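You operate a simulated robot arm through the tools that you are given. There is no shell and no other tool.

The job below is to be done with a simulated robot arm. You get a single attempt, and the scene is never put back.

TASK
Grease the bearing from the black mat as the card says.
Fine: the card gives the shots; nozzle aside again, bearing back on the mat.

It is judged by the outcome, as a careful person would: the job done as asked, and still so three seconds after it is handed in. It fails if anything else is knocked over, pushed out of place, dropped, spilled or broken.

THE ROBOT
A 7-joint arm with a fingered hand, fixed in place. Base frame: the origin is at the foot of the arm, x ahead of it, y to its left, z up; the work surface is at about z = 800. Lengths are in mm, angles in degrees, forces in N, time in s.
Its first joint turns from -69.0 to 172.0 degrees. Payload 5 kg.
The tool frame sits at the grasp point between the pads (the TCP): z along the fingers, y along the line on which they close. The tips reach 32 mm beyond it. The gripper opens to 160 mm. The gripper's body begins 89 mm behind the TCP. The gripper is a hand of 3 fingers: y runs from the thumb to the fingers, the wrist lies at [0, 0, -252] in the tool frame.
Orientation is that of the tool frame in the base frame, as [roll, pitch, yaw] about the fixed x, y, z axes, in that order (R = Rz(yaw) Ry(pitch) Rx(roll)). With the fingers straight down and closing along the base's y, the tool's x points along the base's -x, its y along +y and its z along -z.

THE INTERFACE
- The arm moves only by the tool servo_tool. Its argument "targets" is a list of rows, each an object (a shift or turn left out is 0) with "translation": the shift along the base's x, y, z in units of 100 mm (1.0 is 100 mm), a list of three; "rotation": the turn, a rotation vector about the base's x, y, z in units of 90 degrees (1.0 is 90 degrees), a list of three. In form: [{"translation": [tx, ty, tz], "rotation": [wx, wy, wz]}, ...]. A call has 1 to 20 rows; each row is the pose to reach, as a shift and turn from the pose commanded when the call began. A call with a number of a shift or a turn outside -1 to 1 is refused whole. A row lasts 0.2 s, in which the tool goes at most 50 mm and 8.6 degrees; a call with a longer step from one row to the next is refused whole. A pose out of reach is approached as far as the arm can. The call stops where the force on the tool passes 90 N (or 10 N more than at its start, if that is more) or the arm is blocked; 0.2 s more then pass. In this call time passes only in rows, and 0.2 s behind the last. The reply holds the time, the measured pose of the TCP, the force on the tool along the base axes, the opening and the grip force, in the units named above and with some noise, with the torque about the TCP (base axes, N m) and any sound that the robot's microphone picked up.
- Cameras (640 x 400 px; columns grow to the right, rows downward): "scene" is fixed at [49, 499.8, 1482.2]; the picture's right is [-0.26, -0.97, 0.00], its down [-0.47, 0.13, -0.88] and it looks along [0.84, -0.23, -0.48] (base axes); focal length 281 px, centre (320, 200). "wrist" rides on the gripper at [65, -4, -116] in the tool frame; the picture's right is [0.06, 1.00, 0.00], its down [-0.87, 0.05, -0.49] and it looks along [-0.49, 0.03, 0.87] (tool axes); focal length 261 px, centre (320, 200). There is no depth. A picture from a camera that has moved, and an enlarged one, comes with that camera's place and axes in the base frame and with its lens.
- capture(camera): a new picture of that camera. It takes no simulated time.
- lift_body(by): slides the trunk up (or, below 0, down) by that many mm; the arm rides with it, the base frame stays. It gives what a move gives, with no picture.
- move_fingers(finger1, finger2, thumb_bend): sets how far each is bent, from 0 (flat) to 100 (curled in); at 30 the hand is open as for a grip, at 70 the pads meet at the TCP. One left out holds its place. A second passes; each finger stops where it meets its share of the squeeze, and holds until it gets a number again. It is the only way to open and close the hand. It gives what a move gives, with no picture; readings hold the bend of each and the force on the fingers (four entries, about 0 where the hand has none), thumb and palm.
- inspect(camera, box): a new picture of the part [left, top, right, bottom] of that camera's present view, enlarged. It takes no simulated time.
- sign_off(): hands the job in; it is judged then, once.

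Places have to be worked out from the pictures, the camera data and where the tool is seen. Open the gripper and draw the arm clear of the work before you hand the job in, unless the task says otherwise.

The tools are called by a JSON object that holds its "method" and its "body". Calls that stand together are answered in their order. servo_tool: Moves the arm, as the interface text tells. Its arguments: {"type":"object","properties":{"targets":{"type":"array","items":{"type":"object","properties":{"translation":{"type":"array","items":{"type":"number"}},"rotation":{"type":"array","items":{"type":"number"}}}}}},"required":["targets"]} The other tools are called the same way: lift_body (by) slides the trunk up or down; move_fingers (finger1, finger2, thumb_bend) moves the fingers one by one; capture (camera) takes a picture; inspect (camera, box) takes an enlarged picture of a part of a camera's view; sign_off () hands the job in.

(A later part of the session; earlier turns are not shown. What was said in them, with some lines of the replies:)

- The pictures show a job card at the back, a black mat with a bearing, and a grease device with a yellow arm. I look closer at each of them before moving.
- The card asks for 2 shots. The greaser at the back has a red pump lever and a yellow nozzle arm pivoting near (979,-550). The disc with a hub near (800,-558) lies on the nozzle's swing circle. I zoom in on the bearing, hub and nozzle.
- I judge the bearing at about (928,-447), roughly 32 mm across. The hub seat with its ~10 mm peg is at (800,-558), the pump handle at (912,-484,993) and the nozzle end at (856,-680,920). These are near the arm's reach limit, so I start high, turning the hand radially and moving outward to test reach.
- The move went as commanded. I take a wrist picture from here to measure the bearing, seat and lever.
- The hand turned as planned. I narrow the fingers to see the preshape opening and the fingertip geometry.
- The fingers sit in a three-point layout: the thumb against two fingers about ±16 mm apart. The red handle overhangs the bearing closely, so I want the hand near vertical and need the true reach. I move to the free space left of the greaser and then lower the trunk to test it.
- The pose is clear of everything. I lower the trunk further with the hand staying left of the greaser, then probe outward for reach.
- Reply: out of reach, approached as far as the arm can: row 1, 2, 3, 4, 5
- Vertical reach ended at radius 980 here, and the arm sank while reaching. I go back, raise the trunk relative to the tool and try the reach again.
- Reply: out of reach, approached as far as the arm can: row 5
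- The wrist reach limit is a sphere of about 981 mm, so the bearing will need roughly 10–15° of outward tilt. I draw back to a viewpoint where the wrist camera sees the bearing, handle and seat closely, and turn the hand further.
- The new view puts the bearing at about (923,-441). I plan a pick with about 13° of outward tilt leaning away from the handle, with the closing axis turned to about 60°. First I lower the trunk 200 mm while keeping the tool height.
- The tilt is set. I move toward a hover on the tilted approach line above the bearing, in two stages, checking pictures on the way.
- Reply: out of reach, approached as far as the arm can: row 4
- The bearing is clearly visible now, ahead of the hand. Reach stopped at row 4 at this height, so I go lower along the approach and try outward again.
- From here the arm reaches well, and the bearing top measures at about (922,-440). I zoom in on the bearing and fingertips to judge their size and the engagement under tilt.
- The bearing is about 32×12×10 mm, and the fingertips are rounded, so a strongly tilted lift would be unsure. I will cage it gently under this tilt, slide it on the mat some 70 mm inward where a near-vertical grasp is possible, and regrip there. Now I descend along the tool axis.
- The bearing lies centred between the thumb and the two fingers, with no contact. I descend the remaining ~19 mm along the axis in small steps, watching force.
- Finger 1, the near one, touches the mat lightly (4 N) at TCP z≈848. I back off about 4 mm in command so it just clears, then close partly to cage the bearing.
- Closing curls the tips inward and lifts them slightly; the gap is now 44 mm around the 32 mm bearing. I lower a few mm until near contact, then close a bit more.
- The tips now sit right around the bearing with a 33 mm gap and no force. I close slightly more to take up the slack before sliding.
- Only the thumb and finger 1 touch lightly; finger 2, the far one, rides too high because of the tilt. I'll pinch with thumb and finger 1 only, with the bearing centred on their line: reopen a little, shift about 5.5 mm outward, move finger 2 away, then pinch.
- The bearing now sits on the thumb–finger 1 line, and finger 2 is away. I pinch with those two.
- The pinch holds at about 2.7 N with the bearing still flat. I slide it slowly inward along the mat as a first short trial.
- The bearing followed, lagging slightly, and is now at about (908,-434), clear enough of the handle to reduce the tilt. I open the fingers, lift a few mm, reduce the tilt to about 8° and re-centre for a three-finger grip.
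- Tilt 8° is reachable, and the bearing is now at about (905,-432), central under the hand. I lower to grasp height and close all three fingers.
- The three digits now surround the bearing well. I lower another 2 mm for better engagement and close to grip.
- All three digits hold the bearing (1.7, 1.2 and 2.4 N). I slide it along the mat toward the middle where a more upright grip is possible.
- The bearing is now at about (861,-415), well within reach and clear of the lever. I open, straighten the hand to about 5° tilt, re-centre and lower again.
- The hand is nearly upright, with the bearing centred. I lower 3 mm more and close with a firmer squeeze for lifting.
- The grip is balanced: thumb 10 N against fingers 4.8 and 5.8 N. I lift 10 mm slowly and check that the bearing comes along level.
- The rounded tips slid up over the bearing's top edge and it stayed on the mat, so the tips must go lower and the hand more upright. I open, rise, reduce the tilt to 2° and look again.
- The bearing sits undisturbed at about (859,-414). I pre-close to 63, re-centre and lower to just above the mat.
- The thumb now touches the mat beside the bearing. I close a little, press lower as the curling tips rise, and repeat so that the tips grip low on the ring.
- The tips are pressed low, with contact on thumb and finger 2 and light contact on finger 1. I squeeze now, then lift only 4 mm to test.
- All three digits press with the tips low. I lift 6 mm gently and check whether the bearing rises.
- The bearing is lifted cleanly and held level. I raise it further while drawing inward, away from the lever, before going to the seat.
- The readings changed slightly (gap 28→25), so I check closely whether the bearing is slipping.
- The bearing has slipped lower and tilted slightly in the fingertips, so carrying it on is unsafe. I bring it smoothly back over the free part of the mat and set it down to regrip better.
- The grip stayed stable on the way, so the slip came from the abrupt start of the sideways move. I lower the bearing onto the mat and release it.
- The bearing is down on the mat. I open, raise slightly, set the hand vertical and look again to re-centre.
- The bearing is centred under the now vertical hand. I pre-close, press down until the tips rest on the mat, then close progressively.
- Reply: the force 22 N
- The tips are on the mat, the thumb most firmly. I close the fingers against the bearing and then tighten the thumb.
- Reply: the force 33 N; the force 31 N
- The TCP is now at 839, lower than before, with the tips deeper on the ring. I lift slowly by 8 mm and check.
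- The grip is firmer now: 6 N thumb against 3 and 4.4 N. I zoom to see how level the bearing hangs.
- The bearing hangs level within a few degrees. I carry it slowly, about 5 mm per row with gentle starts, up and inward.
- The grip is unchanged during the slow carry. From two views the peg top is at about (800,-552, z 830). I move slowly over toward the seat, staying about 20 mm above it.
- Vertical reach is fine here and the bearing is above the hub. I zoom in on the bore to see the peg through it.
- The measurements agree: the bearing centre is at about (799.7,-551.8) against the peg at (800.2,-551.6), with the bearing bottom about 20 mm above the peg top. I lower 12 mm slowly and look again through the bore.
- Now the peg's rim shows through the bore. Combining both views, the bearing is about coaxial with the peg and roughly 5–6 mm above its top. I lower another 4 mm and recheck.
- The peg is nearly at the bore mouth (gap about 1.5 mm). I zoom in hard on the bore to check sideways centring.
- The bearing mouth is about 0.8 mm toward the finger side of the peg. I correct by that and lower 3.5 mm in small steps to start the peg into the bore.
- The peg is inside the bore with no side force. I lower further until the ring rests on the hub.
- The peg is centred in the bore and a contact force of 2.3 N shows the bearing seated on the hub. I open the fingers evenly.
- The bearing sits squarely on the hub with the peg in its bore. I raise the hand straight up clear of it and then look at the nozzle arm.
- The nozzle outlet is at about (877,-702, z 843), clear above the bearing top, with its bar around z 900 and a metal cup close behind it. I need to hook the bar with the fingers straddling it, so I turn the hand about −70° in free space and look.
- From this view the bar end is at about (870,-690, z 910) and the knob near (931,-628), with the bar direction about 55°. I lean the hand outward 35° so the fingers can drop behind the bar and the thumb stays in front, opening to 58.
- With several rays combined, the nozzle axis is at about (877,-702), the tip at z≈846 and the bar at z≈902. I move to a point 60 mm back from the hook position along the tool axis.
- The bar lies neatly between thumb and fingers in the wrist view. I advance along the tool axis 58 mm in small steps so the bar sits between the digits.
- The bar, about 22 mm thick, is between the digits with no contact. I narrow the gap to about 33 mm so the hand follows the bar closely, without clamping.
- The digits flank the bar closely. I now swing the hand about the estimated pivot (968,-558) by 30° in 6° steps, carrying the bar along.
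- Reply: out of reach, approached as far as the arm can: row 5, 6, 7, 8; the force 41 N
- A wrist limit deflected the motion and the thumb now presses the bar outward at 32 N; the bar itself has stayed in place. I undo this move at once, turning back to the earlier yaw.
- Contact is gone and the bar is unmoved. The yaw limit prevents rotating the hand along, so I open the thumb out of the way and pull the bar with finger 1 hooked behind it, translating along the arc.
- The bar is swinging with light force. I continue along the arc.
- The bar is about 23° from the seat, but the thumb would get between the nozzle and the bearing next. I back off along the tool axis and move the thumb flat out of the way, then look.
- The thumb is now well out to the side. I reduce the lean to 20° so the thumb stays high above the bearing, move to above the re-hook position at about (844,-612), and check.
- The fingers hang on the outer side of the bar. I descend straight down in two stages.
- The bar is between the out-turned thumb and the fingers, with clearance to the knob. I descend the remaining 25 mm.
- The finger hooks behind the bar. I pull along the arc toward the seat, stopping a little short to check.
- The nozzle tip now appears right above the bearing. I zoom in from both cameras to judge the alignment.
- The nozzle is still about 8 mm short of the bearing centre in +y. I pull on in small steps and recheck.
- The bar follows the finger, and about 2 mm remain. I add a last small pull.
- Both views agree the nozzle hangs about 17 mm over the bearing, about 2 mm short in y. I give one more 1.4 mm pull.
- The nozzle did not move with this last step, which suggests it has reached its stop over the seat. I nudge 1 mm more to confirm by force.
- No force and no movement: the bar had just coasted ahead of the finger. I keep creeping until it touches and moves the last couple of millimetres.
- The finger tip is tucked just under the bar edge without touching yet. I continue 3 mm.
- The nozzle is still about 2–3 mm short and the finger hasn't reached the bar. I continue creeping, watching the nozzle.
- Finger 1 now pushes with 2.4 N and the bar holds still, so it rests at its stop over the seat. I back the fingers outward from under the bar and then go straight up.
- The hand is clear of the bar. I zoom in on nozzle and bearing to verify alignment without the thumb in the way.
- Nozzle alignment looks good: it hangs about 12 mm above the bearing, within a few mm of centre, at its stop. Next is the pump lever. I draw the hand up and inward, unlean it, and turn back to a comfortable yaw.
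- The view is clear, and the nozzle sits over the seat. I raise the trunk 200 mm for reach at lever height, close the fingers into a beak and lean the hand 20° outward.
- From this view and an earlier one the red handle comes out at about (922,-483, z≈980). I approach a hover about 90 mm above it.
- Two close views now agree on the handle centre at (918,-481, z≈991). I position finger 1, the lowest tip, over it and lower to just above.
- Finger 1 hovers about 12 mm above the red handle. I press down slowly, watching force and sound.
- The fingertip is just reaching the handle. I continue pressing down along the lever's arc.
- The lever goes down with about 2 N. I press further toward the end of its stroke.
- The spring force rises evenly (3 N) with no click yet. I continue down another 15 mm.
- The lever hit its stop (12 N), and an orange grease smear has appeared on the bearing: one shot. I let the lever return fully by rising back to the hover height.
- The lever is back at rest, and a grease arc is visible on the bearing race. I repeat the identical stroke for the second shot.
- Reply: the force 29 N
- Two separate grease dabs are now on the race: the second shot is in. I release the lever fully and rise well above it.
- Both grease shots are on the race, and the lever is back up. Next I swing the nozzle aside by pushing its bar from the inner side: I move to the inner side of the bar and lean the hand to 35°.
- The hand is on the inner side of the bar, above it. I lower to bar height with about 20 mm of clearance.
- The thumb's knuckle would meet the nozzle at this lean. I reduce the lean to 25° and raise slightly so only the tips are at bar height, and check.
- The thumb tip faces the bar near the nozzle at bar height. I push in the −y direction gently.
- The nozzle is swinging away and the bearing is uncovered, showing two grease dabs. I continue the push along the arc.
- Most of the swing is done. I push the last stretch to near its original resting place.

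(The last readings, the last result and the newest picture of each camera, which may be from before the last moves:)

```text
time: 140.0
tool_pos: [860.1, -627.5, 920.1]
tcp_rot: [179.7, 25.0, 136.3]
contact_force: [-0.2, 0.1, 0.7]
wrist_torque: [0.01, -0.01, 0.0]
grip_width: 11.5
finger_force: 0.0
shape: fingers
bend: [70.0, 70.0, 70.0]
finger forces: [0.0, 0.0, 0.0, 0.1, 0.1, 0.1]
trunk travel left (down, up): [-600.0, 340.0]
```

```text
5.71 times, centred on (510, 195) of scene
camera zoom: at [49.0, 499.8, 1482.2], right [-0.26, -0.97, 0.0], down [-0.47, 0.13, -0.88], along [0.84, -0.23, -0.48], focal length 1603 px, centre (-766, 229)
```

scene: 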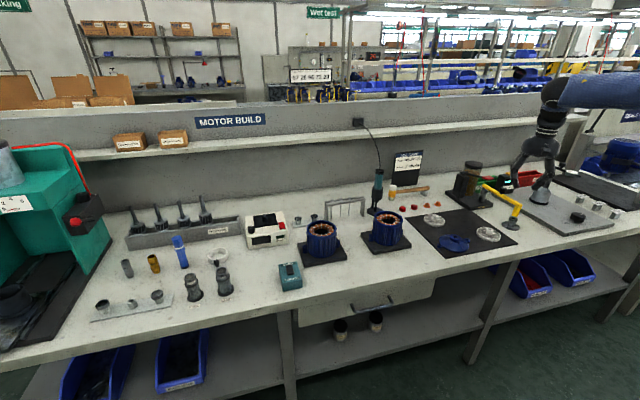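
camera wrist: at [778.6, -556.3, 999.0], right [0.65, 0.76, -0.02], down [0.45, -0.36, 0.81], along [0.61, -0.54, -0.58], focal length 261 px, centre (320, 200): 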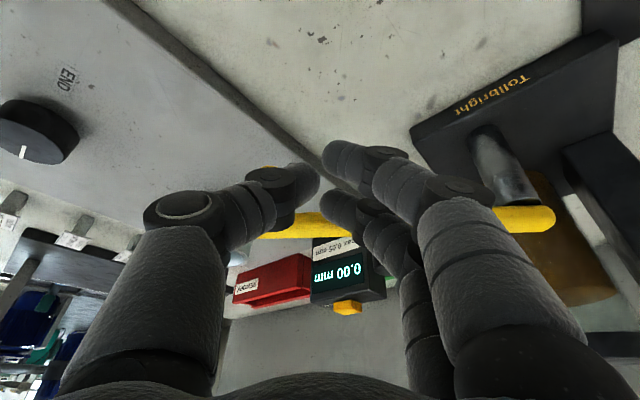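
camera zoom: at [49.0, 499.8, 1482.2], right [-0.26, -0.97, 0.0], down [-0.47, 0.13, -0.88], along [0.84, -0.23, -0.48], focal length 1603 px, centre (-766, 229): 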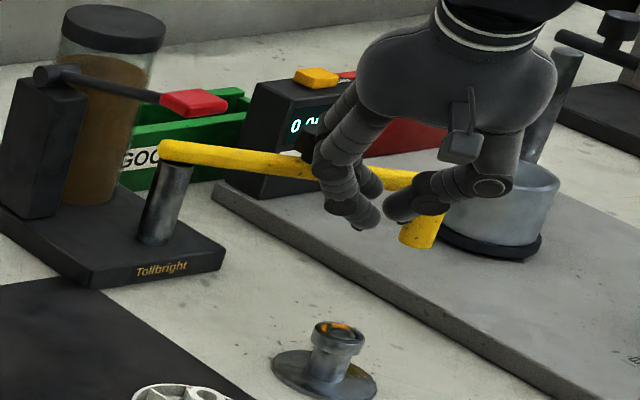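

The nozzle is back where it started. I retreat the hand inward and up, and straighten it.

{"method": "servo_tool", "body": {"targets": [{"translation": [-0.15, 0.15, 0.05]}, {"translation": [-0.3, 0.35, 0.2]}, {"translation": [-0.45, 0.55, 0.45]}, {"translation": [-0.6, 0.7, 0.7], "rotation": [0.0641, 0.0668, 0]}, {"translation": [-0.65, 0.8, 0.9], "rotation": [0.1282, 0.1337, 0]}, {"translation": [-0.65, 0.85, 1.0], "rotation": [0.1922, 0.2005, 0]}]}}

{"method": "move_fingers", "body": {"finger1": 60, "finger2": 60, "thumb_bend": 60}}

{"method": "capture", "body": {"camera": "scene"}}

```text
time: 141.4
tool_pos: [795.5, -543.2, 1019.6]
tcp_rot: [179.8, -0.1, 136.3]
contact_force: [-0.2, 0.8, -0.5]
wrist_torque: [0.03, 0.02, 0.02]
grip_width: 12.0
finger_force: 0.1
shape: fingers
bend: [70.0, 70.0, 70.0]
finger forces: [0.0, 0.0, 0.1, 0.0, 0.1, 0.0]
trunk travel left (down, up): [-600.0, 340.0]
```

```text
time: 142.4
tool_pos: [795.9, -541.7, 1019.7]
tcp_rot: [179.6, 0.0, 136.3]
contact_force: [0.0, -0.5, 0.0]
wrist_torque: [0.01, 0.02, 0.0]
grip_width: 46.8
finger_force: 0.0
shape: fingers
bend: [60.0, 60.0, 60.0]
finger forces: [0.0, 0.1, 0.0, 0.0, 0.0, 0.0]
trunk travel left (down, up): [-600.0, 340.0]
```

```text
taken
```

scene: 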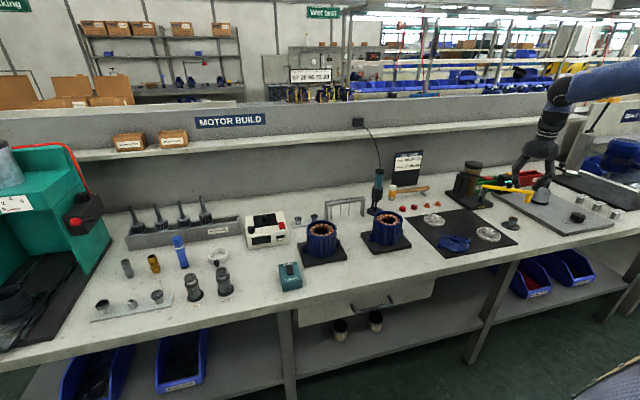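

I turn to the earlier yaw of 120° and lower the trunk by 100 mm, leaving the fingertips about 40 mm above the bearing, then look.

{"method": "servo_tool", "body": {"targets": [{"rotation": [0, 0, -0.06]}, {"rotation": [0, 0, -0.12]}, {"rotation": [0.0, 0.0, -0.181]}]}}

{"method": "lift_body", "body": {"by": -100}}

{"method": "capture", "body": {"camera": "wrist"}}

{"method": "inspect", "body": {"camera": "wrist", "box": [270, 110, 370, 190]}}

```text
time: 143.2
tool_pos: [794.0, -543.0, 1021.4]
tcp_rot: [179.8, 0.0, 119.9]
contact_force: [-0.5, 0.8, 0.3]
wrist_torque: [0.01, 0.0, 0.0]
grip_width: 47.0
finger_force: 0.1
shape: fingers
bend: [60.0, 60.0, 60.0]
finger forces: [0.1, 0.0, 0.1, 0.1, 0.1, 0.0]
trunk travel left (down, up): [-600.0, 340.0]
```

```text
time: 144.5
tool_pos: [794.7, -541.8, 922.0]
tcp_rot: [179.6, 0.0, 120.0]
contact_force: [-0.2, 0.7, 0.7]
wrist_torque: [0.02, 0.01, 0.03]
grip_width: 47.1
finger_force: 0.1
shape: fingers
bend: [60.0, 60.0, 60.0]
finger forces: [0.0, 0.0, 0.0, 0.0, 0.0, 0.0]
trunk travel left (down, up): [-500.0, 440.0]
```

```text
taken
camera wrist: at [757.7, -488.6, 1038.0], right [0.83, 0.55, 0.01], down [0.48, -0.73, 0.49], along [0.28, -0.41, -0.87], focal length 261 px, centre (320, 200)
```

wrist: 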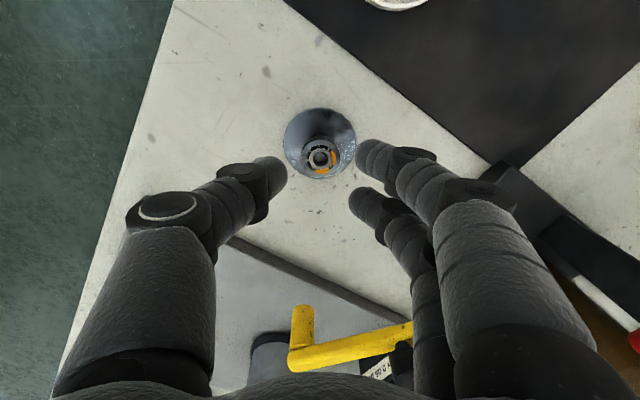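

```text
5.00 times, centred on (320, 150) of wrist
camera zoom: at [757.7, -488.6, 1038.0], right [0.83, 0.55, 0.01], down [0.48, -0.73, 0.49], along [0.28, -0.41, -0.87], focal length 1303 px, centre (320, 450)
```

zoom: 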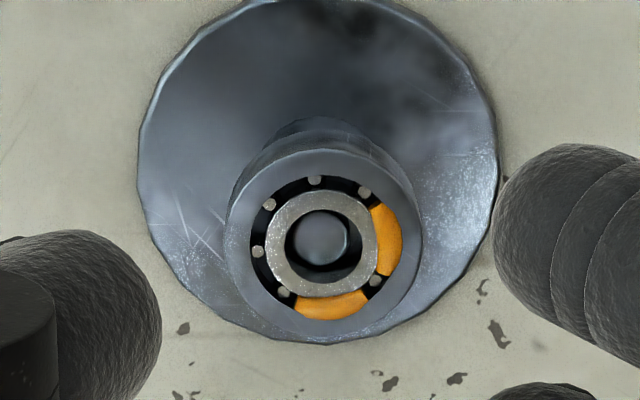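

Two grease dabs are clearly on the race, so both shots are in. The bearing is at about (801,-550). I centre over it and descend around it in stages.

{"method": "servo_tool", "body": {"targets": [{"translation": [0.042, -0.064, -0.1]}, {"translation": [0.042, -0.064, -0.25]}, {"translation": [0.042, -0.064, -0.38]}, {"translation": [0.042, -0.064, -0.46]}]}}

{"method": "inspect", "body": {"camera": "wrist", "box": [260, 130, 380, 235]}}

{"method": "inspect", "body": {"camera": "scene", "box": [500, 205, 530, 225]}}

```text
time: 145.5
tool_pos: [798.0, -547.8, 873.8]
tcp_rot: [179.6, 0.1, 119.9]
contact_force: [0.8, -0.1, -0.2]
wrist_torque: [0.01, -0.01, -0.04]
grip_width: 46.8
finger_force: 0.0
shape: fingers
bend: [60.0, 60.0, 60.0]
finger forces: [0.1, 0.0, 0.0, 0.0, 0.0, 0.0]
trunk travel left (down, up): [-500.0, 440.0]
```

```text
3.81 times, centred on (320, 182) of wrist
camera zoom: at [761.8, -494.2, 991.9], right [0.83, 0.55, 0.01], down [0.48, -0.73, 0.49], along [0.28, -0.41, -0.87], focal length 993 px, centre (320, 267)
```

zoom: 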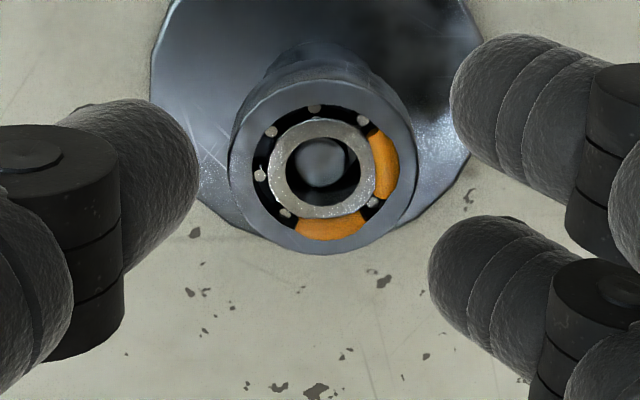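

```text
16.00 times, centred on (515, 215) of scene
camera zoom: at [49.0, 499.8, 1482.2], right [-0.26, -0.97, 0.0], down [-0.47, 0.13, -0.88], along [0.84, -0.23, -0.48], focal length 4489 px, centre (-2800, -40)
```

zoom: 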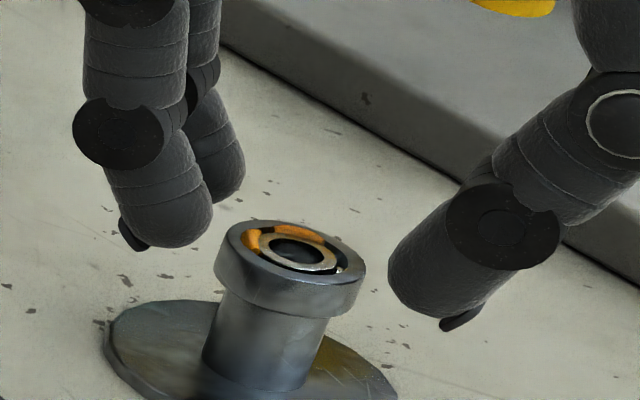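

The digits straddle the bearing evenly. I descend another 11 mm so the tips meet the ring at mid-height, and pre-close.

{"method": "servo_tool", "body": {"targets": [{"translation": [0.003, 0.0, -0.04]}, {"translation": [0.006, -0.0, -0.08]}, {"translation": [0.006, -0.0, -0.11]}]}}

{"method": "move_fingers", "body": {"finger1": 64, "finger2": 64, "thumb_bend": 64}}

{"method": "inspect", "body": {"camera": "wrist", "box": [260, 130, 380, 235]}}

{"method": "inspect", "body": {"camera": "scene", "box": [500, 205, 530, 225]}}

```text
time: 146.3
tool_pos: [797.9, -549.5, 864.7]
tcp_rot: [179.6, 0.0, 119.9]
contact_force: [0.3, 0.6, -1.1]
wrist_torque: [-0.01, -0.01, -0.01]
grip_width: 47.1
finger_force: 0.0
shape: fingers
bend: [60.0, 60.0, 60.0]
finger forces: [0.1, 0.0, 0.1, 0.0, 0.0, 0.0]
trunk travel left (down, up): [-500.0, 440.0]
```

```text
time: 147.3
tool_pos: [799.6, -547.9, 862.8]
tcp_rot: [179.7, 0.0, 120.0]
contact_force: [-0.1, -0.6, -0.5]
wrist_torque: [-0.04, -0.01, 0.0]
grip_width: 33.9
finger_force: 1.0
shape: fingers
bend: [64.0, 64.0, 64.0]
finger forces: [0.1, 0.4, 0.0, 0.0, 0.7, 0.1]
trunk travel left (down, up): [-500.0, 440.0]
```

```text
3.81 times, centred on (320, 182) of wrist
camera zoom: at [762.5, -495.2, 980.6], right [0.83, 0.55, 0.01], down [0.48, -0.73, 0.49], along [0.28, -0.41, -0.87], focal length 993 px, centre (320, 267)
```

zoom: 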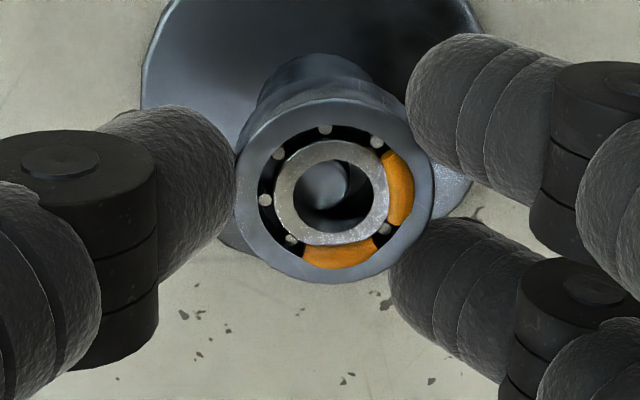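

```text
16.00 times, centred on (515, 215) of scene
camera zoom: at [49.0, 499.8, 1482.2], right [-0.26, -0.97, 0.0], down [-0.47, 0.13, -0.88], along [0.84, -0.23, -0.48], focal length 4489 px, centre (-2800, -40)
```

zoom: 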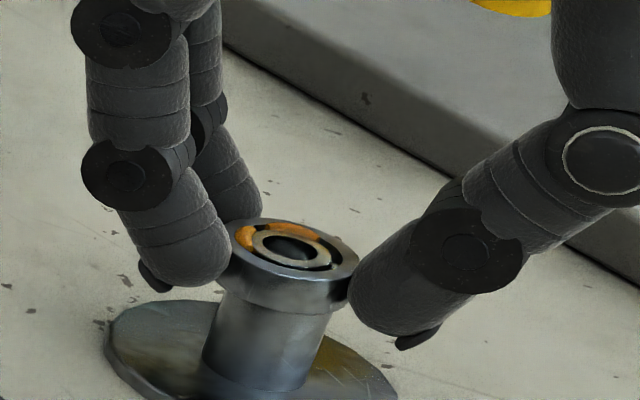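

The digits already touch the ring at mid-height. I squeeze firmly.

{"method": "move_fingers", "body": {"finger1": 68, "finger2": 68, "thumb_bend": 68}}

{"method": "inspect", "body": {"camera": "wrist", "box": [260, 130, 380, 235]}}

{"method": "inspect", "body": {"camera": "scene", "box": [500, 205, 530, 225]}}

```text
time: 148.3
tool_pos: [799.4, -549.5, 863.4]
tcp_rot: [179.7, 0.0, 120.0]
contact_force: [0.9, 0.1, 0.7]
wrist_torque: [-0.02, -0.02, -0.01]
grip_width: 30.6
finger_force: 6.4
shape: fingers
bend: [65.0, 65.0, 66.0]
finger forces: [2.9, 3.2, 0.0, 0.1, 6.6, 0.1]
trunk travel left (down, up): [-500.0, 440.0]
```

```text
3.81 times, centred on (320, 182) of wrist
camera zoom: at [762.5, -495.1, 980.6], right [0.83, 0.55, 0.01], down [0.48, -0.73, 0.49], along [0.28, -0.41, -0.87], focal length 993 px, centre (320, 267)
```

zoom: 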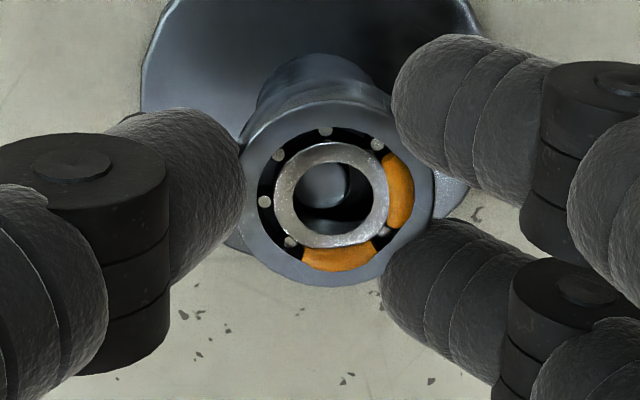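

```text
16.00 times, centred on (515, 215) of scene
camera zoom: at [49.0, 499.8, 1482.2], right [-0.26, -0.97, 0.0], down [-0.47, 0.13, -0.88], along [0.84, -0.23, -0.48], focal length 4489 px, centre (-2800, -40)
```

zoom: 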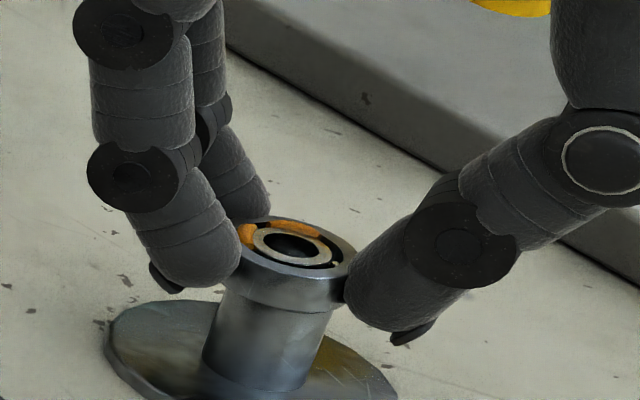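

Balanced grip: 6.6 N thumb against 2.9 and 3.2 N. I lift slowly straight up 20 mm off the peg and check.

{"method": "servo_tool", "body": {"targets": [{"translation": [0.0, 0.0, 0.01]}, {"translation": [0.0, 0.0, 0.03]}, {"translation": [0.0, 0.0, 0.06]}, {"translation": [0.0, 0.0, 0.1]}, {"translation": [0.0, 0.0, 0.15]}, {"translation": [0.0, 0.0, 0.2]}]}}

{"method": "inspect", "body": {"camera": "wrist", "box": [260, 130, 380, 235]}}

{"method": "inspect", "body": {"camera": "scene", "box": [500, 205, 530, 225]}}

```text
time: 149.7
tool_pos: [797.6, -550.2, 884.5]
tcp_rot: [179.7, 0.0, 119.9]
contact_force: [0.0, -0.1, -0.4]
wrist_torque: [0.04, -0.01, -0.01]
grip_width: 30.6
finger_force: 6.6
shape: fingers
bend: [65.0, 65.0, 66.0]
finger forces: [3.0, 3.2, 0.0, 0.1, 6.6, 0.0]
trunk travel left (down, up): [-500.0, 440.0]
```

```text
3.81 times, centred on (320, 182) of wrist
camera zoom: at [762.1, -495.4, 1000.4], right [0.83, 0.55, 0.01], down [0.48, -0.73, 0.49], along [0.28, -0.41, -0.87], focal length 993 px, centre (320, 267)
```

zoom: 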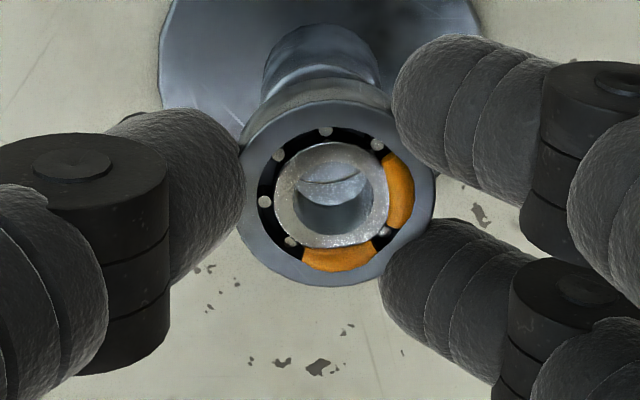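

```text
16.00 times, centred on (515, 215) of scene
camera zoom: at [49.0, 499.8, 1482.2], right [-0.26, -0.97, 0.0], down [-0.47, 0.13, -0.88], along [0.84, -0.23, -0.48], focal length 4489 px, centre (-2800, -40)
```

zoom: 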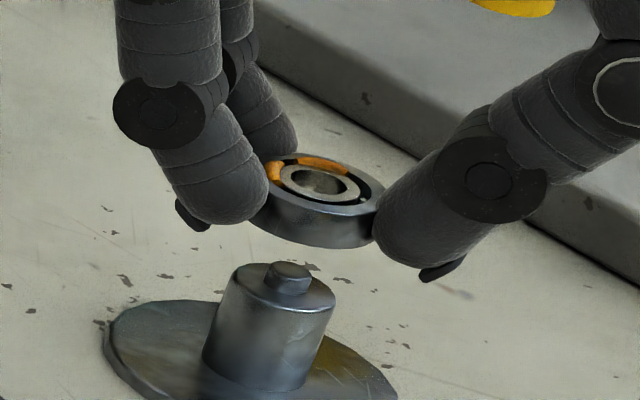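

The bearing lifted off cleanly, and the hub stayed in place. I carry it slowly back along the same route toward the mat.

{"method": "servo_tool", "body": {"targets": [{"translation": [0.0, 0.02, 0.01]}, {"translation": [-0.01, 0.06, 0.03]}, {"translation": [-0.02, 0.11, 0.06]}, {"translation": [-0.03, 0.16, 0.09]}, {"translation": [-0.04, 0.21, 0.1]}, {"translation": [-0.05, 0.26, 0.1]}, {"translation": [-0.06, 0.31, 0.1]}, {"translation": [-0.07, 0.36, 0.1]}, {"translation": [-0.08, 0.41, 0.1]}, {"translation": [-0.09, 0.46, 0.1]}, {"translation": [-0.1, 0.51, 0.1]}, {"translation": [-0.1, 0.56, 0.1]}, {"translation": [-0.1, 0.6, 0.1]}, {"translation": [-0.1, 0.63, 0.1]}, {"translation": [-0.1, 0.65, 0.1]}]}}

{"method": "servo_tool", "body": {"targets": [{"translation": [0.01, 0.02, 0.0]}, {"translation": [0.04, 0.05, 0.0]}, {"translation": [0.08, 0.09, 0.0]}, {"translation": [0.12, 0.13, 0.0]}, {"translation": [0.16, 0.18, 0.0]}, {"translation": [0.2, 0.22, 0.0]}, {"translation": [0.24, 0.27, 0.0]}, {"translation": [0.28, 0.31, 0.0]}, {"translation": [0.32, 0.36, 0.0]}, {"translation": [0.36, 0.4, 0.0]}, {"translation": [0.4, 0.45, 0.0]}, {"translation": [0.44, 0.49, -0.02]}, {"translation": [0.48, 0.54, -0.05]}, {"translation": [0.52, 0.58, -0.09]}, {"translation": [0.56, 0.63, -0.13]}, {"translation": [0.59, 0.66, -0.17]}, {"translation": [0.61, 0.68, -0.2]}, {"translation": [0.62, 0.69, -0.22]}]}}

{"method": "capture", "body": {"camera": "wrist"}}

{"method": "inspect", "body": {"camera": "scene", "box": [460, 195, 510, 230]}}

```text
time: 152.9
tool_pos: [789.7, -485.3, 894.7]
tcp_rot: [179.6, 0.0, 119.9]
contact_force: [0.6, 0.5, -1.5]
wrist_torque: [0.01, -0.02, 0.0]
grip_width: 30.7
finger_force: 6.2
shape: fingers
bend: [65.0, 65.0, 66.0]
finger forces: [3.0, 3.4, 0.1, 0.0, 6.6, 0.0]
trunk travel left (down, up): [-500.0, 440.0]
```

```text
time: 156.7
tool_pos: [851.2, -415.4, 873.1]
tcp_rot: [179.6, 0.1, 120.1]
contact_force: [0.1, 0.7, -0.2]
wrist_torque: [0.04, 0.0, -0.01]
grip_width: 30.4
finger_force: 6.2
shape: fingers
bend: [65.0, 65.0, 66.0]
finger forces: [3.1, 3.4, 0.0, 0.0, 6.6, 0.0]
trunk travel left (down, up): [-500.0, 440.0]
```

```text
taken
camera wrist: at [815.1, -361.3, 989.4], right [0.83, 0.55, 0.01], down [0.48, -0.73, 0.49], along [0.28, -0.41, -0.87], focal length 261 px, centre (320, 200)
```

wrist: 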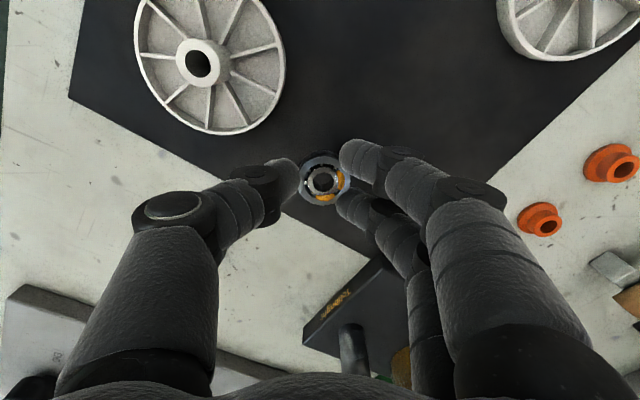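

```text
11.43 times, centred on (485, 212) of scene
camera zoom: at [49.0, 499.8, 1482.2], right [-0.26, -0.97, 0.0], down [-0.47, 0.13, -0.88], along [0.84, -0.23, -0.48], focal length 3206 px, centre (-1566, 57)
```

zoom: 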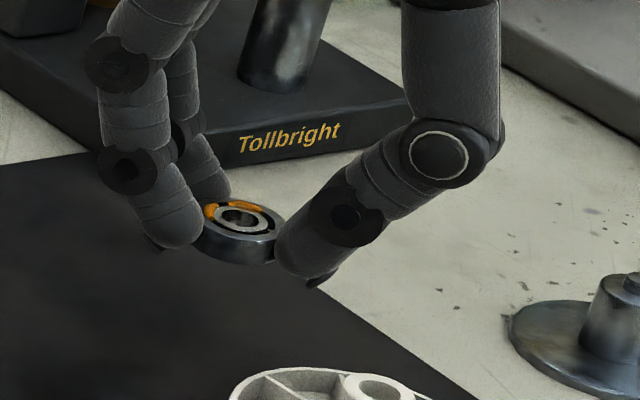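

The bearing is held steadily above the mat, well inside its edge. I lower it in small steps until contact.

{"method": "servo_tool", "body": {"targets": [{"translation": [0.0, 0.02, -0.02]}, {"translation": [0.0, 0.04, -0.06]}, {"translation": [0.0, 0.05, -0.11]}, {"translation": [0.0, 0.05, -0.16]}, {"translation": [0.0, 0.05, -0.2]}, {"translation": [0.0, 0.05, -0.24]}, {"translation": [0.0, 0.05, -0.26]}]}}

{"method": "inspect", "body": {"camera": "scene", "box": [465, 200, 500, 228]}}

```text
time: 158.3
tool_pos: [852.9, -409.1, 845.7]
tcp_rot: [179.7, 0.0, 120.0]
contact_force: [0.3, 0.3, -1.1]
wrist_torque: [0.01, -0.02, -0.02]
grip_width: 30.6
finger_force: 7.1
shape: fingers
bend: [65.0, 65.0, 66.0]
finger forces: [3.0, 3.5, 0.0, 0.0, 6.5, 0.0]
trunk travel left (down, up): [-500.0, 440.0]
```

```text
14.29 times, centred on (482, 214) of scene
camera zoom: at [49.0, 499.8, 1482.2], right [-0.26, -0.97, 0.0], down [-0.47, 0.13, -0.88], along [0.84, -0.23, -0.48], focal length 4008 px, centre (-2001, 0)
```

zoom: 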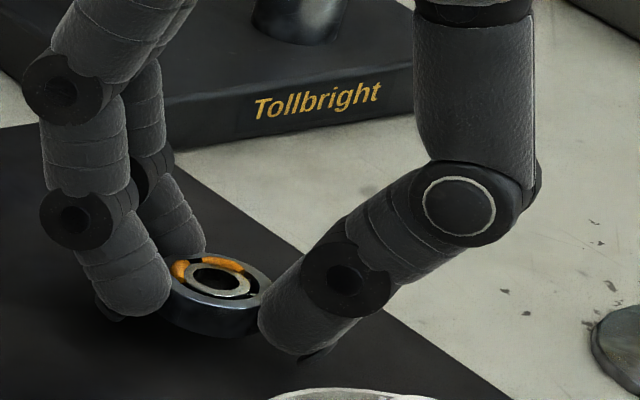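

No contact yet at TCP 846. I lower in 1 mm steps.

{"method": "servo_tool", "body": {"targets": [{"translation": [0.0, 0.0, -0.01]}, {"translation": [0.0, 0.0, -0.02]}, {"translation": [0.0, 0.0, -0.03]}, {"translation": [0.0, 0.0, -0.04]}]}}

{"method": "inspect", "body": {"camera": "scene", "box": [465, 200, 500, 228]}}

```text
time: 159.3
tool_pos: [851.8, -409.5, 843.1]
tcp_rot: [179.7, 0.1, 119.9]
contact_force: [-0.5, 0.6, -1.0]
wrist_torque: [0.01, 0.0, 0.02]
grip_width: 30.5
finger_force: 6.9
shape: fingers
bend: [65.0, 65.0, 66.0]
finger forces: [3.0, 3.4, 0.0, 0.0, 6.6, 0.0]
trunk travel left (down, up): [-500.0, 440.0]
```

```text
14.29 times, centred on (482, 214) of scene
camera zoom: at [49.0, 499.8, 1482.2], right [-0.26, -0.97, 0.0], down [-0.47, 0.13, -0.88], along [0.84, -0.23, -0.48], focal length 4008 px, centre (-2001, 0)
```

zoom: 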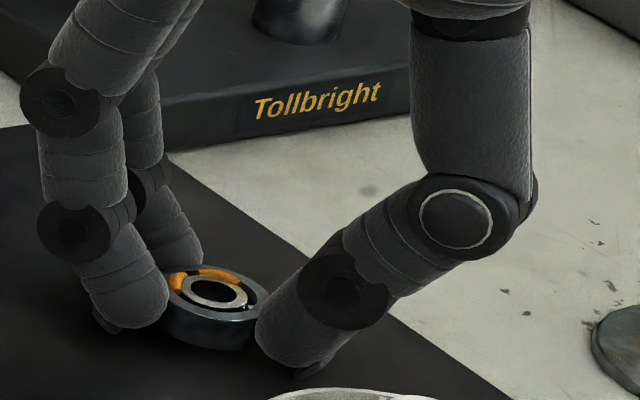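

{"method": "servo_tool", "body": {"targets": [{"translation": [0.0, 0.0, -0.01]}, {"translation": [0.0, 0.0, -0.02]}, {"translation": [0.0, 0.0, -0.03]}]}}

{"method": "inspect", "body": {"camera": "scene", "box": [465, 200, 500, 228]}}

```text
time: 160.1
tool_pos: [849.7, -410.3, 840.8]
tcp_rot: [179.6, 0.0, 120.0]
contact_force: [0.3, -1.9, 13.4]
wrist_torque: [-0.25, 0.32, 0.04]
grip_width: 30.3
finger_force: 14.9
shape: fingers
bend: [65.0, 65.0, 67.0]
finger forces: [3.4, 5.2, 0.0, 0.1, 20.4, 0.0]
trunk travel left (down, up): [-500.0, 440.0]
```

```text
14.29 times, centred on (482, 214) of scene
camera zoom: at [49.0, 499.8, 1482.2], right [-0.26, -0.97, 0.0], down [-0.47, 0.13, -0.88], along [0.84, -0.23, -0.48], focal length 4008 px, centre (-2001, 0)
```

zoom: 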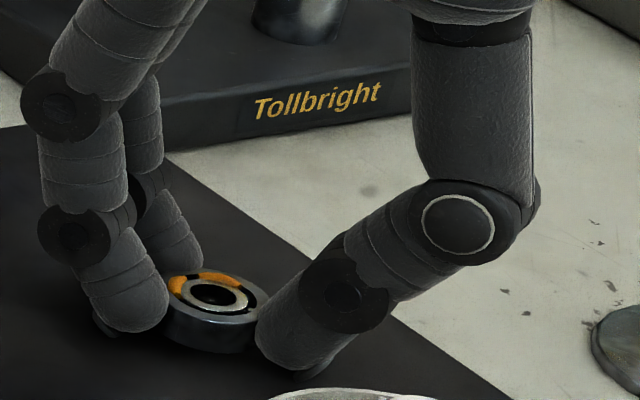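

The thumb tip now touches the mat with the bearing practically on it. I relieve 1 mm and open the digits evenly.

{"method": "servo_tool", "body": {"targets": [{"translation": [0.0, 0.0, 0.01]}]}}

{"method": "move_fingers", "body": {"finger1": 64, "finger2": 64, "thumb_bend": 64}}

{"method": "move_fingers", "body": {"finger1": 60, "finger2": 60, "thumb_bend": 60}}

{"method": "inspect", "body": {"camera": "scene", "box": [465, 200, 500, 228]}}

{"method": "inspect", "body": {"camera": "wrist", "box": [260, 130, 380, 235]}}

```text
time: 160.5
tool_pos: [851.5, -409.3, 841.2]
tcp_rot: [179.6, 0.2, 120.0]
contact_force: [0.7, -2.1, 13.3]
wrist_torque: [-0.21, 0.21, 0.01]
grip_width: 30.6
finger_force: 13.7
shape: fingers
bend: [65.0, 65.0, 67.0]
finger forces: [3.4, 6.0, 0.0, 0.1, 19.1, 0.1]
trunk travel left (down, up): [-500.0, 440.0]
```

```text
time: 161.5
tool_pos: [851.0, -409.3, 840.9]
tcp_rot: [179.6, 0.1, 120.0]
contact_force: [0.2, -3.6, 19.7]
wrist_torque: [-0.28, 0.24, 0.07]
grip_width: 32.5
finger_force: 12.6
shape: fingers
bend: [64.0, 64.0, 65.0]
finger forces: [2.8, 4.2, 0.1, 0.0, 17.9, 0.0]
trunk travel left (down, up): [-500.0, 440.0]
```

```text
time: 162.5
tool_pos: [849.9, -409.5, 842.0]
tcp_rot: [179.6, 0.1, 120.0]
contact_force: [3.3, -5.3, 26.8]
wrist_torque: [-0.27, 0.0, 0.13]
grip_width: 34.9
finger_force: 13.9
shape: fingers
bend: [63.0, 63.0, 63.0]
finger forces: [5.4, 5.6, 0.1, 0.0, 16.0, 0.1]
trunk travel left (down, up): [-500.0, 440.0]
```

```text
14.29 times, centred on (482, 214) of scene
camera zoom: at [49.0, 499.8, 1482.2], right [-0.26, -0.97, 0.0], down [-0.47, 0.13, -0.88], along [0.84, -0.23, -0.48], focal length 4008 px, centre (-2001, 0)
```

zoom: 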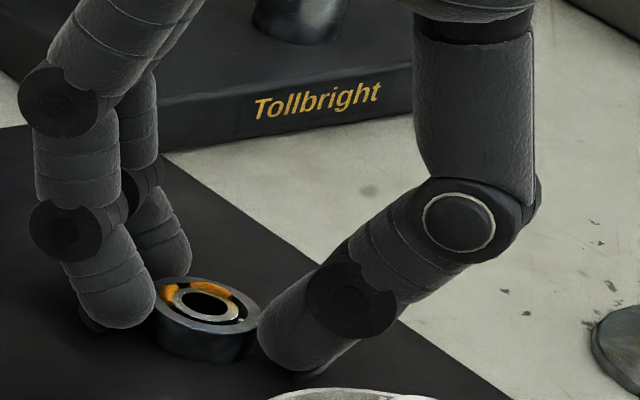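

```text
3.81 times, centred on (320, 182) of wrist
camera zoom: at [814.0, -356.0, 958.0], right [0.83, 0.55, 0.01], down [0.48, -0.73, 0.49], along [0.28, -0.41, -0.87], focal length 993 px, centre (320, 267)
```

zoom: 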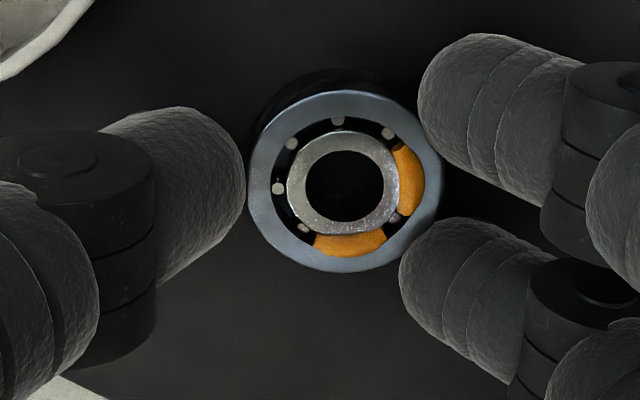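

The bearing lies flat on the mat and is free; the tips only press on the mat because opening lowers them. I raise slowly so they spring open, then clear away.

{"method": "servo_tool", "body": {"targets": [{"translation": [0.0, 0.0, 0.02]}, {"translation": [0.0, 0.0, 0.04]}, {"translation": [0.0, 0.0, 0.06]}]}}

{"method": "inspect", "body": {"camera": "wrist", "box": [260, 130, 380, 235]}}

{"method": "inspect", "body": {"camera": "scene", "box": [465, 200, 500, 228]}}

```text
time: 163.3
tool_pos: [849.1, -409.5, 846.4]
tcp_rot: [179.7, 0.0, 120.0]
contact_force: [0.6, -1.3, 0.6]
wrist_torque: [0.02, 0.01, -0.01]
grip_width: 46.4
finger_force: 0.1
shape: fingers
bend: [60.0, 60.0, 60.0]
finger forces: [0.0, 0.1, 0.0, 0.1, 0.1, 0.1]
trunk travel left (down, up): [-500.0, 440.0]
```

```text
3.81 times, centred on (320, 182) of wrist
camera zoom: at [813.8, -356.4, 961.7], right [0.83, 0.55, 0.0], down [0.48, -0.73, 0.49], along [0.28, -0.41, -0.87], focal length 993 px, centre (320, 267)
```

zoom: 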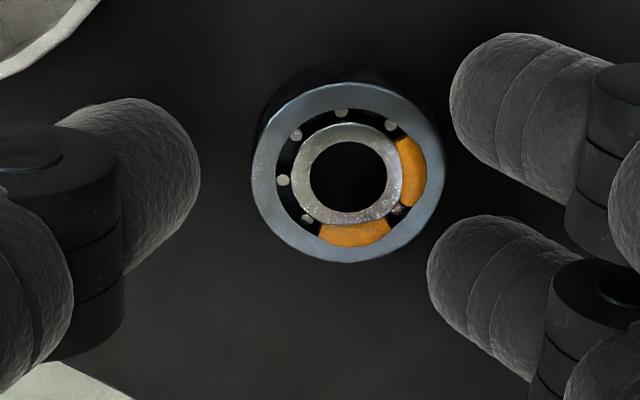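

```text
14.29 times, centred on (482, 214) of scene
camera zoom: at [49.0, 499.8, 1482.2], right [-0.26, -0.97, 0.0], down [-0.47, 0.13, -0.88], along [0.84, -0.23, -0.48], focal length 4008 px, centre (-2001, 0)
```

zoom: 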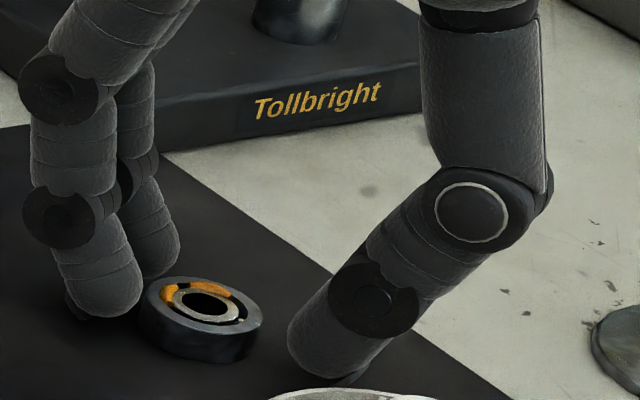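

The bearing is free, flat and greased on the mat. I raise straight up, draw the arm inward and high, and open the hand.

{"method": "servo_tool", "body": {"targets": [{"translation": [0.0, 0.0, 0.1]}, {"translation": [0.0, 0.0, 0.25]}, {"translation": [0.0, 0.0, 0.45]}, {"translation": [-0.2, 0.05, 0.65]}, {"translation": [-0.5, 0.1, 0.85]}, {"translation": [-0.8, 0.15, 1.0]}]}}

{"method": "servo_tool", "body": {"targets": [{"translation": [-0.2, 0.1, 0.3]}, {"translation": [-0.4, 0.2, 0.6]}, {"translation": [-0.6, 0.3, 0.8]}, {"translation": [-0.8, 0.4, 1.0]}]}}

{"method": "move_fingers", "body": {"finger1": 30, "finger2": 30, "thumb_bend": 30}}

{"method": "capture", "body": {"camera": "scene"}}

{"method": "inspect", "body": {"camera": "scene", "box": [380, 140, 560, 260]}}

{"method": "capture", "body": {"camera": "wrist"}}

```text
time: 164.7
tool_pos: [771.0, -395.8, 947.8]
tcp_rot: [179.6, 0.0, 120.1]
contact_force: [-0.5, 0.3, 0.1]
wrist_torque: [0.0, -0.09, -0.01]
grip_width: 46.9
finger_force: 0.0
shape: fingers
bend: [60.0, 60.0, 60.0]
finger forces: [0.1, 0.0, 0.0, 0.0, 0.0, 0.0]
trunk travel left (down, up): [-500.0, 440.0]
```

```text
time: 165.7
tool_pos: [690.0, -353.1, 1048.3]
tcp_rot: [179.7, 0.0, 120.0]
contact_force: [0.0, -0.6, -0.3]
wrist_torque: [0.04, 0.01, -0.05]
grip_width: 46.8
finger_force: 0.0
shape: fingers
bend: [60.0, 60.0, 60.0]
finger forces: [0.0, 0.0, 0.0, 0.0, 0.0, 0.0]
trunk travel left (down, up): [-500.0, 440.0]
```

```text
time: 166.7
tool_pos: [692.4, -355.6, 1046.0]
tcp_rot: [179.7, 0.0, 120.0]
contact_force: [0.6, 0.2, 0.4]
wrist_torque: [0.01, -0.04, -0.01]
grip_width: 167.7
finger_force: 0.1
shape: fingers
bend: [30.0, 30.0, 30.0]
finger forces: [0.0, 0.1, 0.1, 0.0, 0.1, 0.0]
trunk travel left (down, up): [-500.0, 440.0]
```

```text
taken
```

scene: 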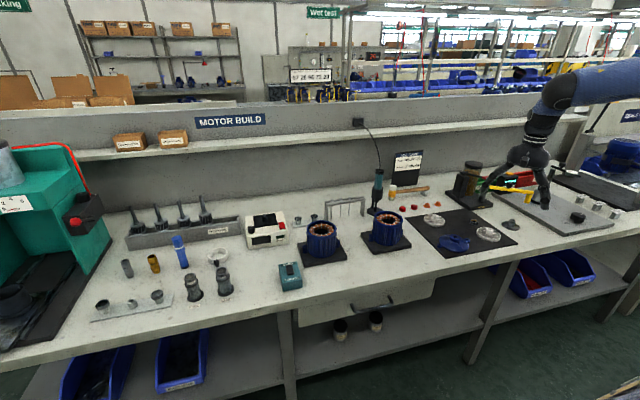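

```text
3.33 times, centred on (470, 200) of scene
camera zoom: at [49.0, 499.8, 1482.2], right [-0.26, -0.97, 0.0], down [-0.47, 0.13, -0.88], along [0.84, -0.23, -0.48], focal length 935 px, centre (-180, 200)
```

zoom: 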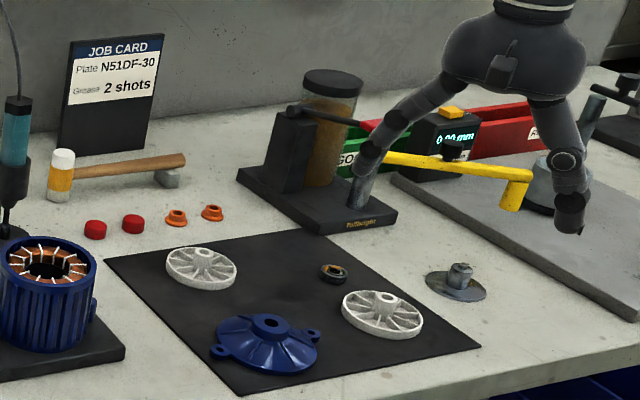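

```text
taken
camera wrist: at [654.9, -300.7, 1162.9], right [0.83, 0.55, 0.01], down [0.48, -0.73, 0.49], along [0.28, -0.41, -0.87], focal length 261 px, centre (320, 200)
```

wrist: 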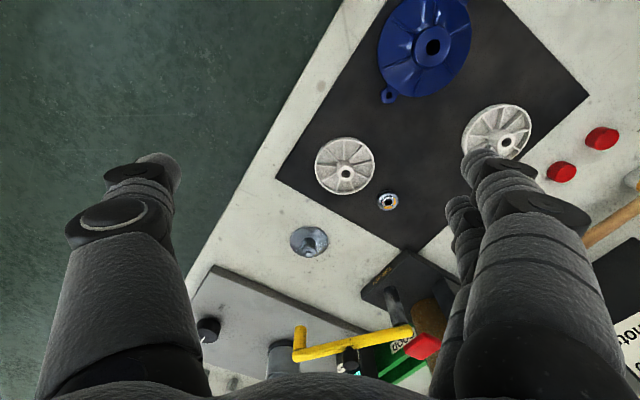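

The bearing lies on the mat with both grease shots, the nozzle is back aside, the lever is up, and everything else is where it was. I raise the arm a little more before handing in.

{"method": "servo_tool", "body": {"targets": [{"translation": [-0.1, 0.0, 0.3]}, {"translation": [-0.2, 0.0, 0.6]}, {"translation": [-0.3, 0.0, 0.9]}]}}

{"method": "inspect", "body": {"camera": "scene", "box": [380, 140, 560, 260]}}

```text
time: 167.5
tool_pos: [661.8, -353.1, 1135.5]
tcp_rot: [179.8, 0.1, 120.1]
contact_force: [0.3, 0.3, -0.5]
wrist_torque: [-0.03, -0.03, -0.01]
grip_width: 167.6
finger_force: 0.0
shape: fingers
bend: [30.0, 30.0, 30.0]
finger forces: [0.0, 0.1, 0.0, 0.0, 0.1, 0.0]
trunk travel left (down, up): [-500.0, 440.0]
```

```text
3.33 times, centred on (470, 200) of scene
camera zoom: at [49.0, 499.8, 1482.2], right [-0.26, -0.97, 0.0], down [-0.47, 0.13, -0.88], along [0.84, -0.23, -0.48], focal length 935 px, centre (-180, 200)
```

zoom: 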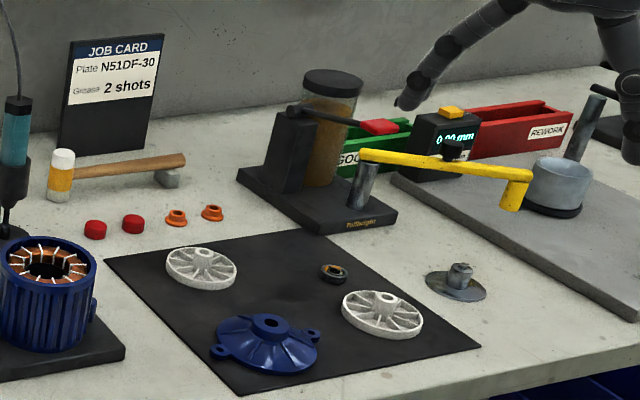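

The scene matches the start apart from the greased bearing on the mat, and the arm is clear with the hand open. I hand the job in.

{"method": "sign_off", "body": {}}

```text
The job is handed in.
```

The bearing from the black mat is greased with 2 shots, as the card says, and handed in. Two separate grease dabs show on its race.

- **Nozzle:** it is swung aside again, back where it started, and the pump lever is up.
- **Bearing:** it lies flat on the mat, but at about (850, -412). That is roughly 80 mm from where it started, (922, -440), which was too far out and too close under the pump lever for a safe grip.
- **First pick-up:** the bearing slipped a little in the fingertips. I set it back on the mat and gripped it again; it was never dropped.
- **Nozzle arm:** while I was hooking it, a wrist limit made the thumb press on it with about 33 N. The arm did not visibly move.

Nothing else on the bench moved that I could see in the last pictures. The arm is clear and the hand is open.
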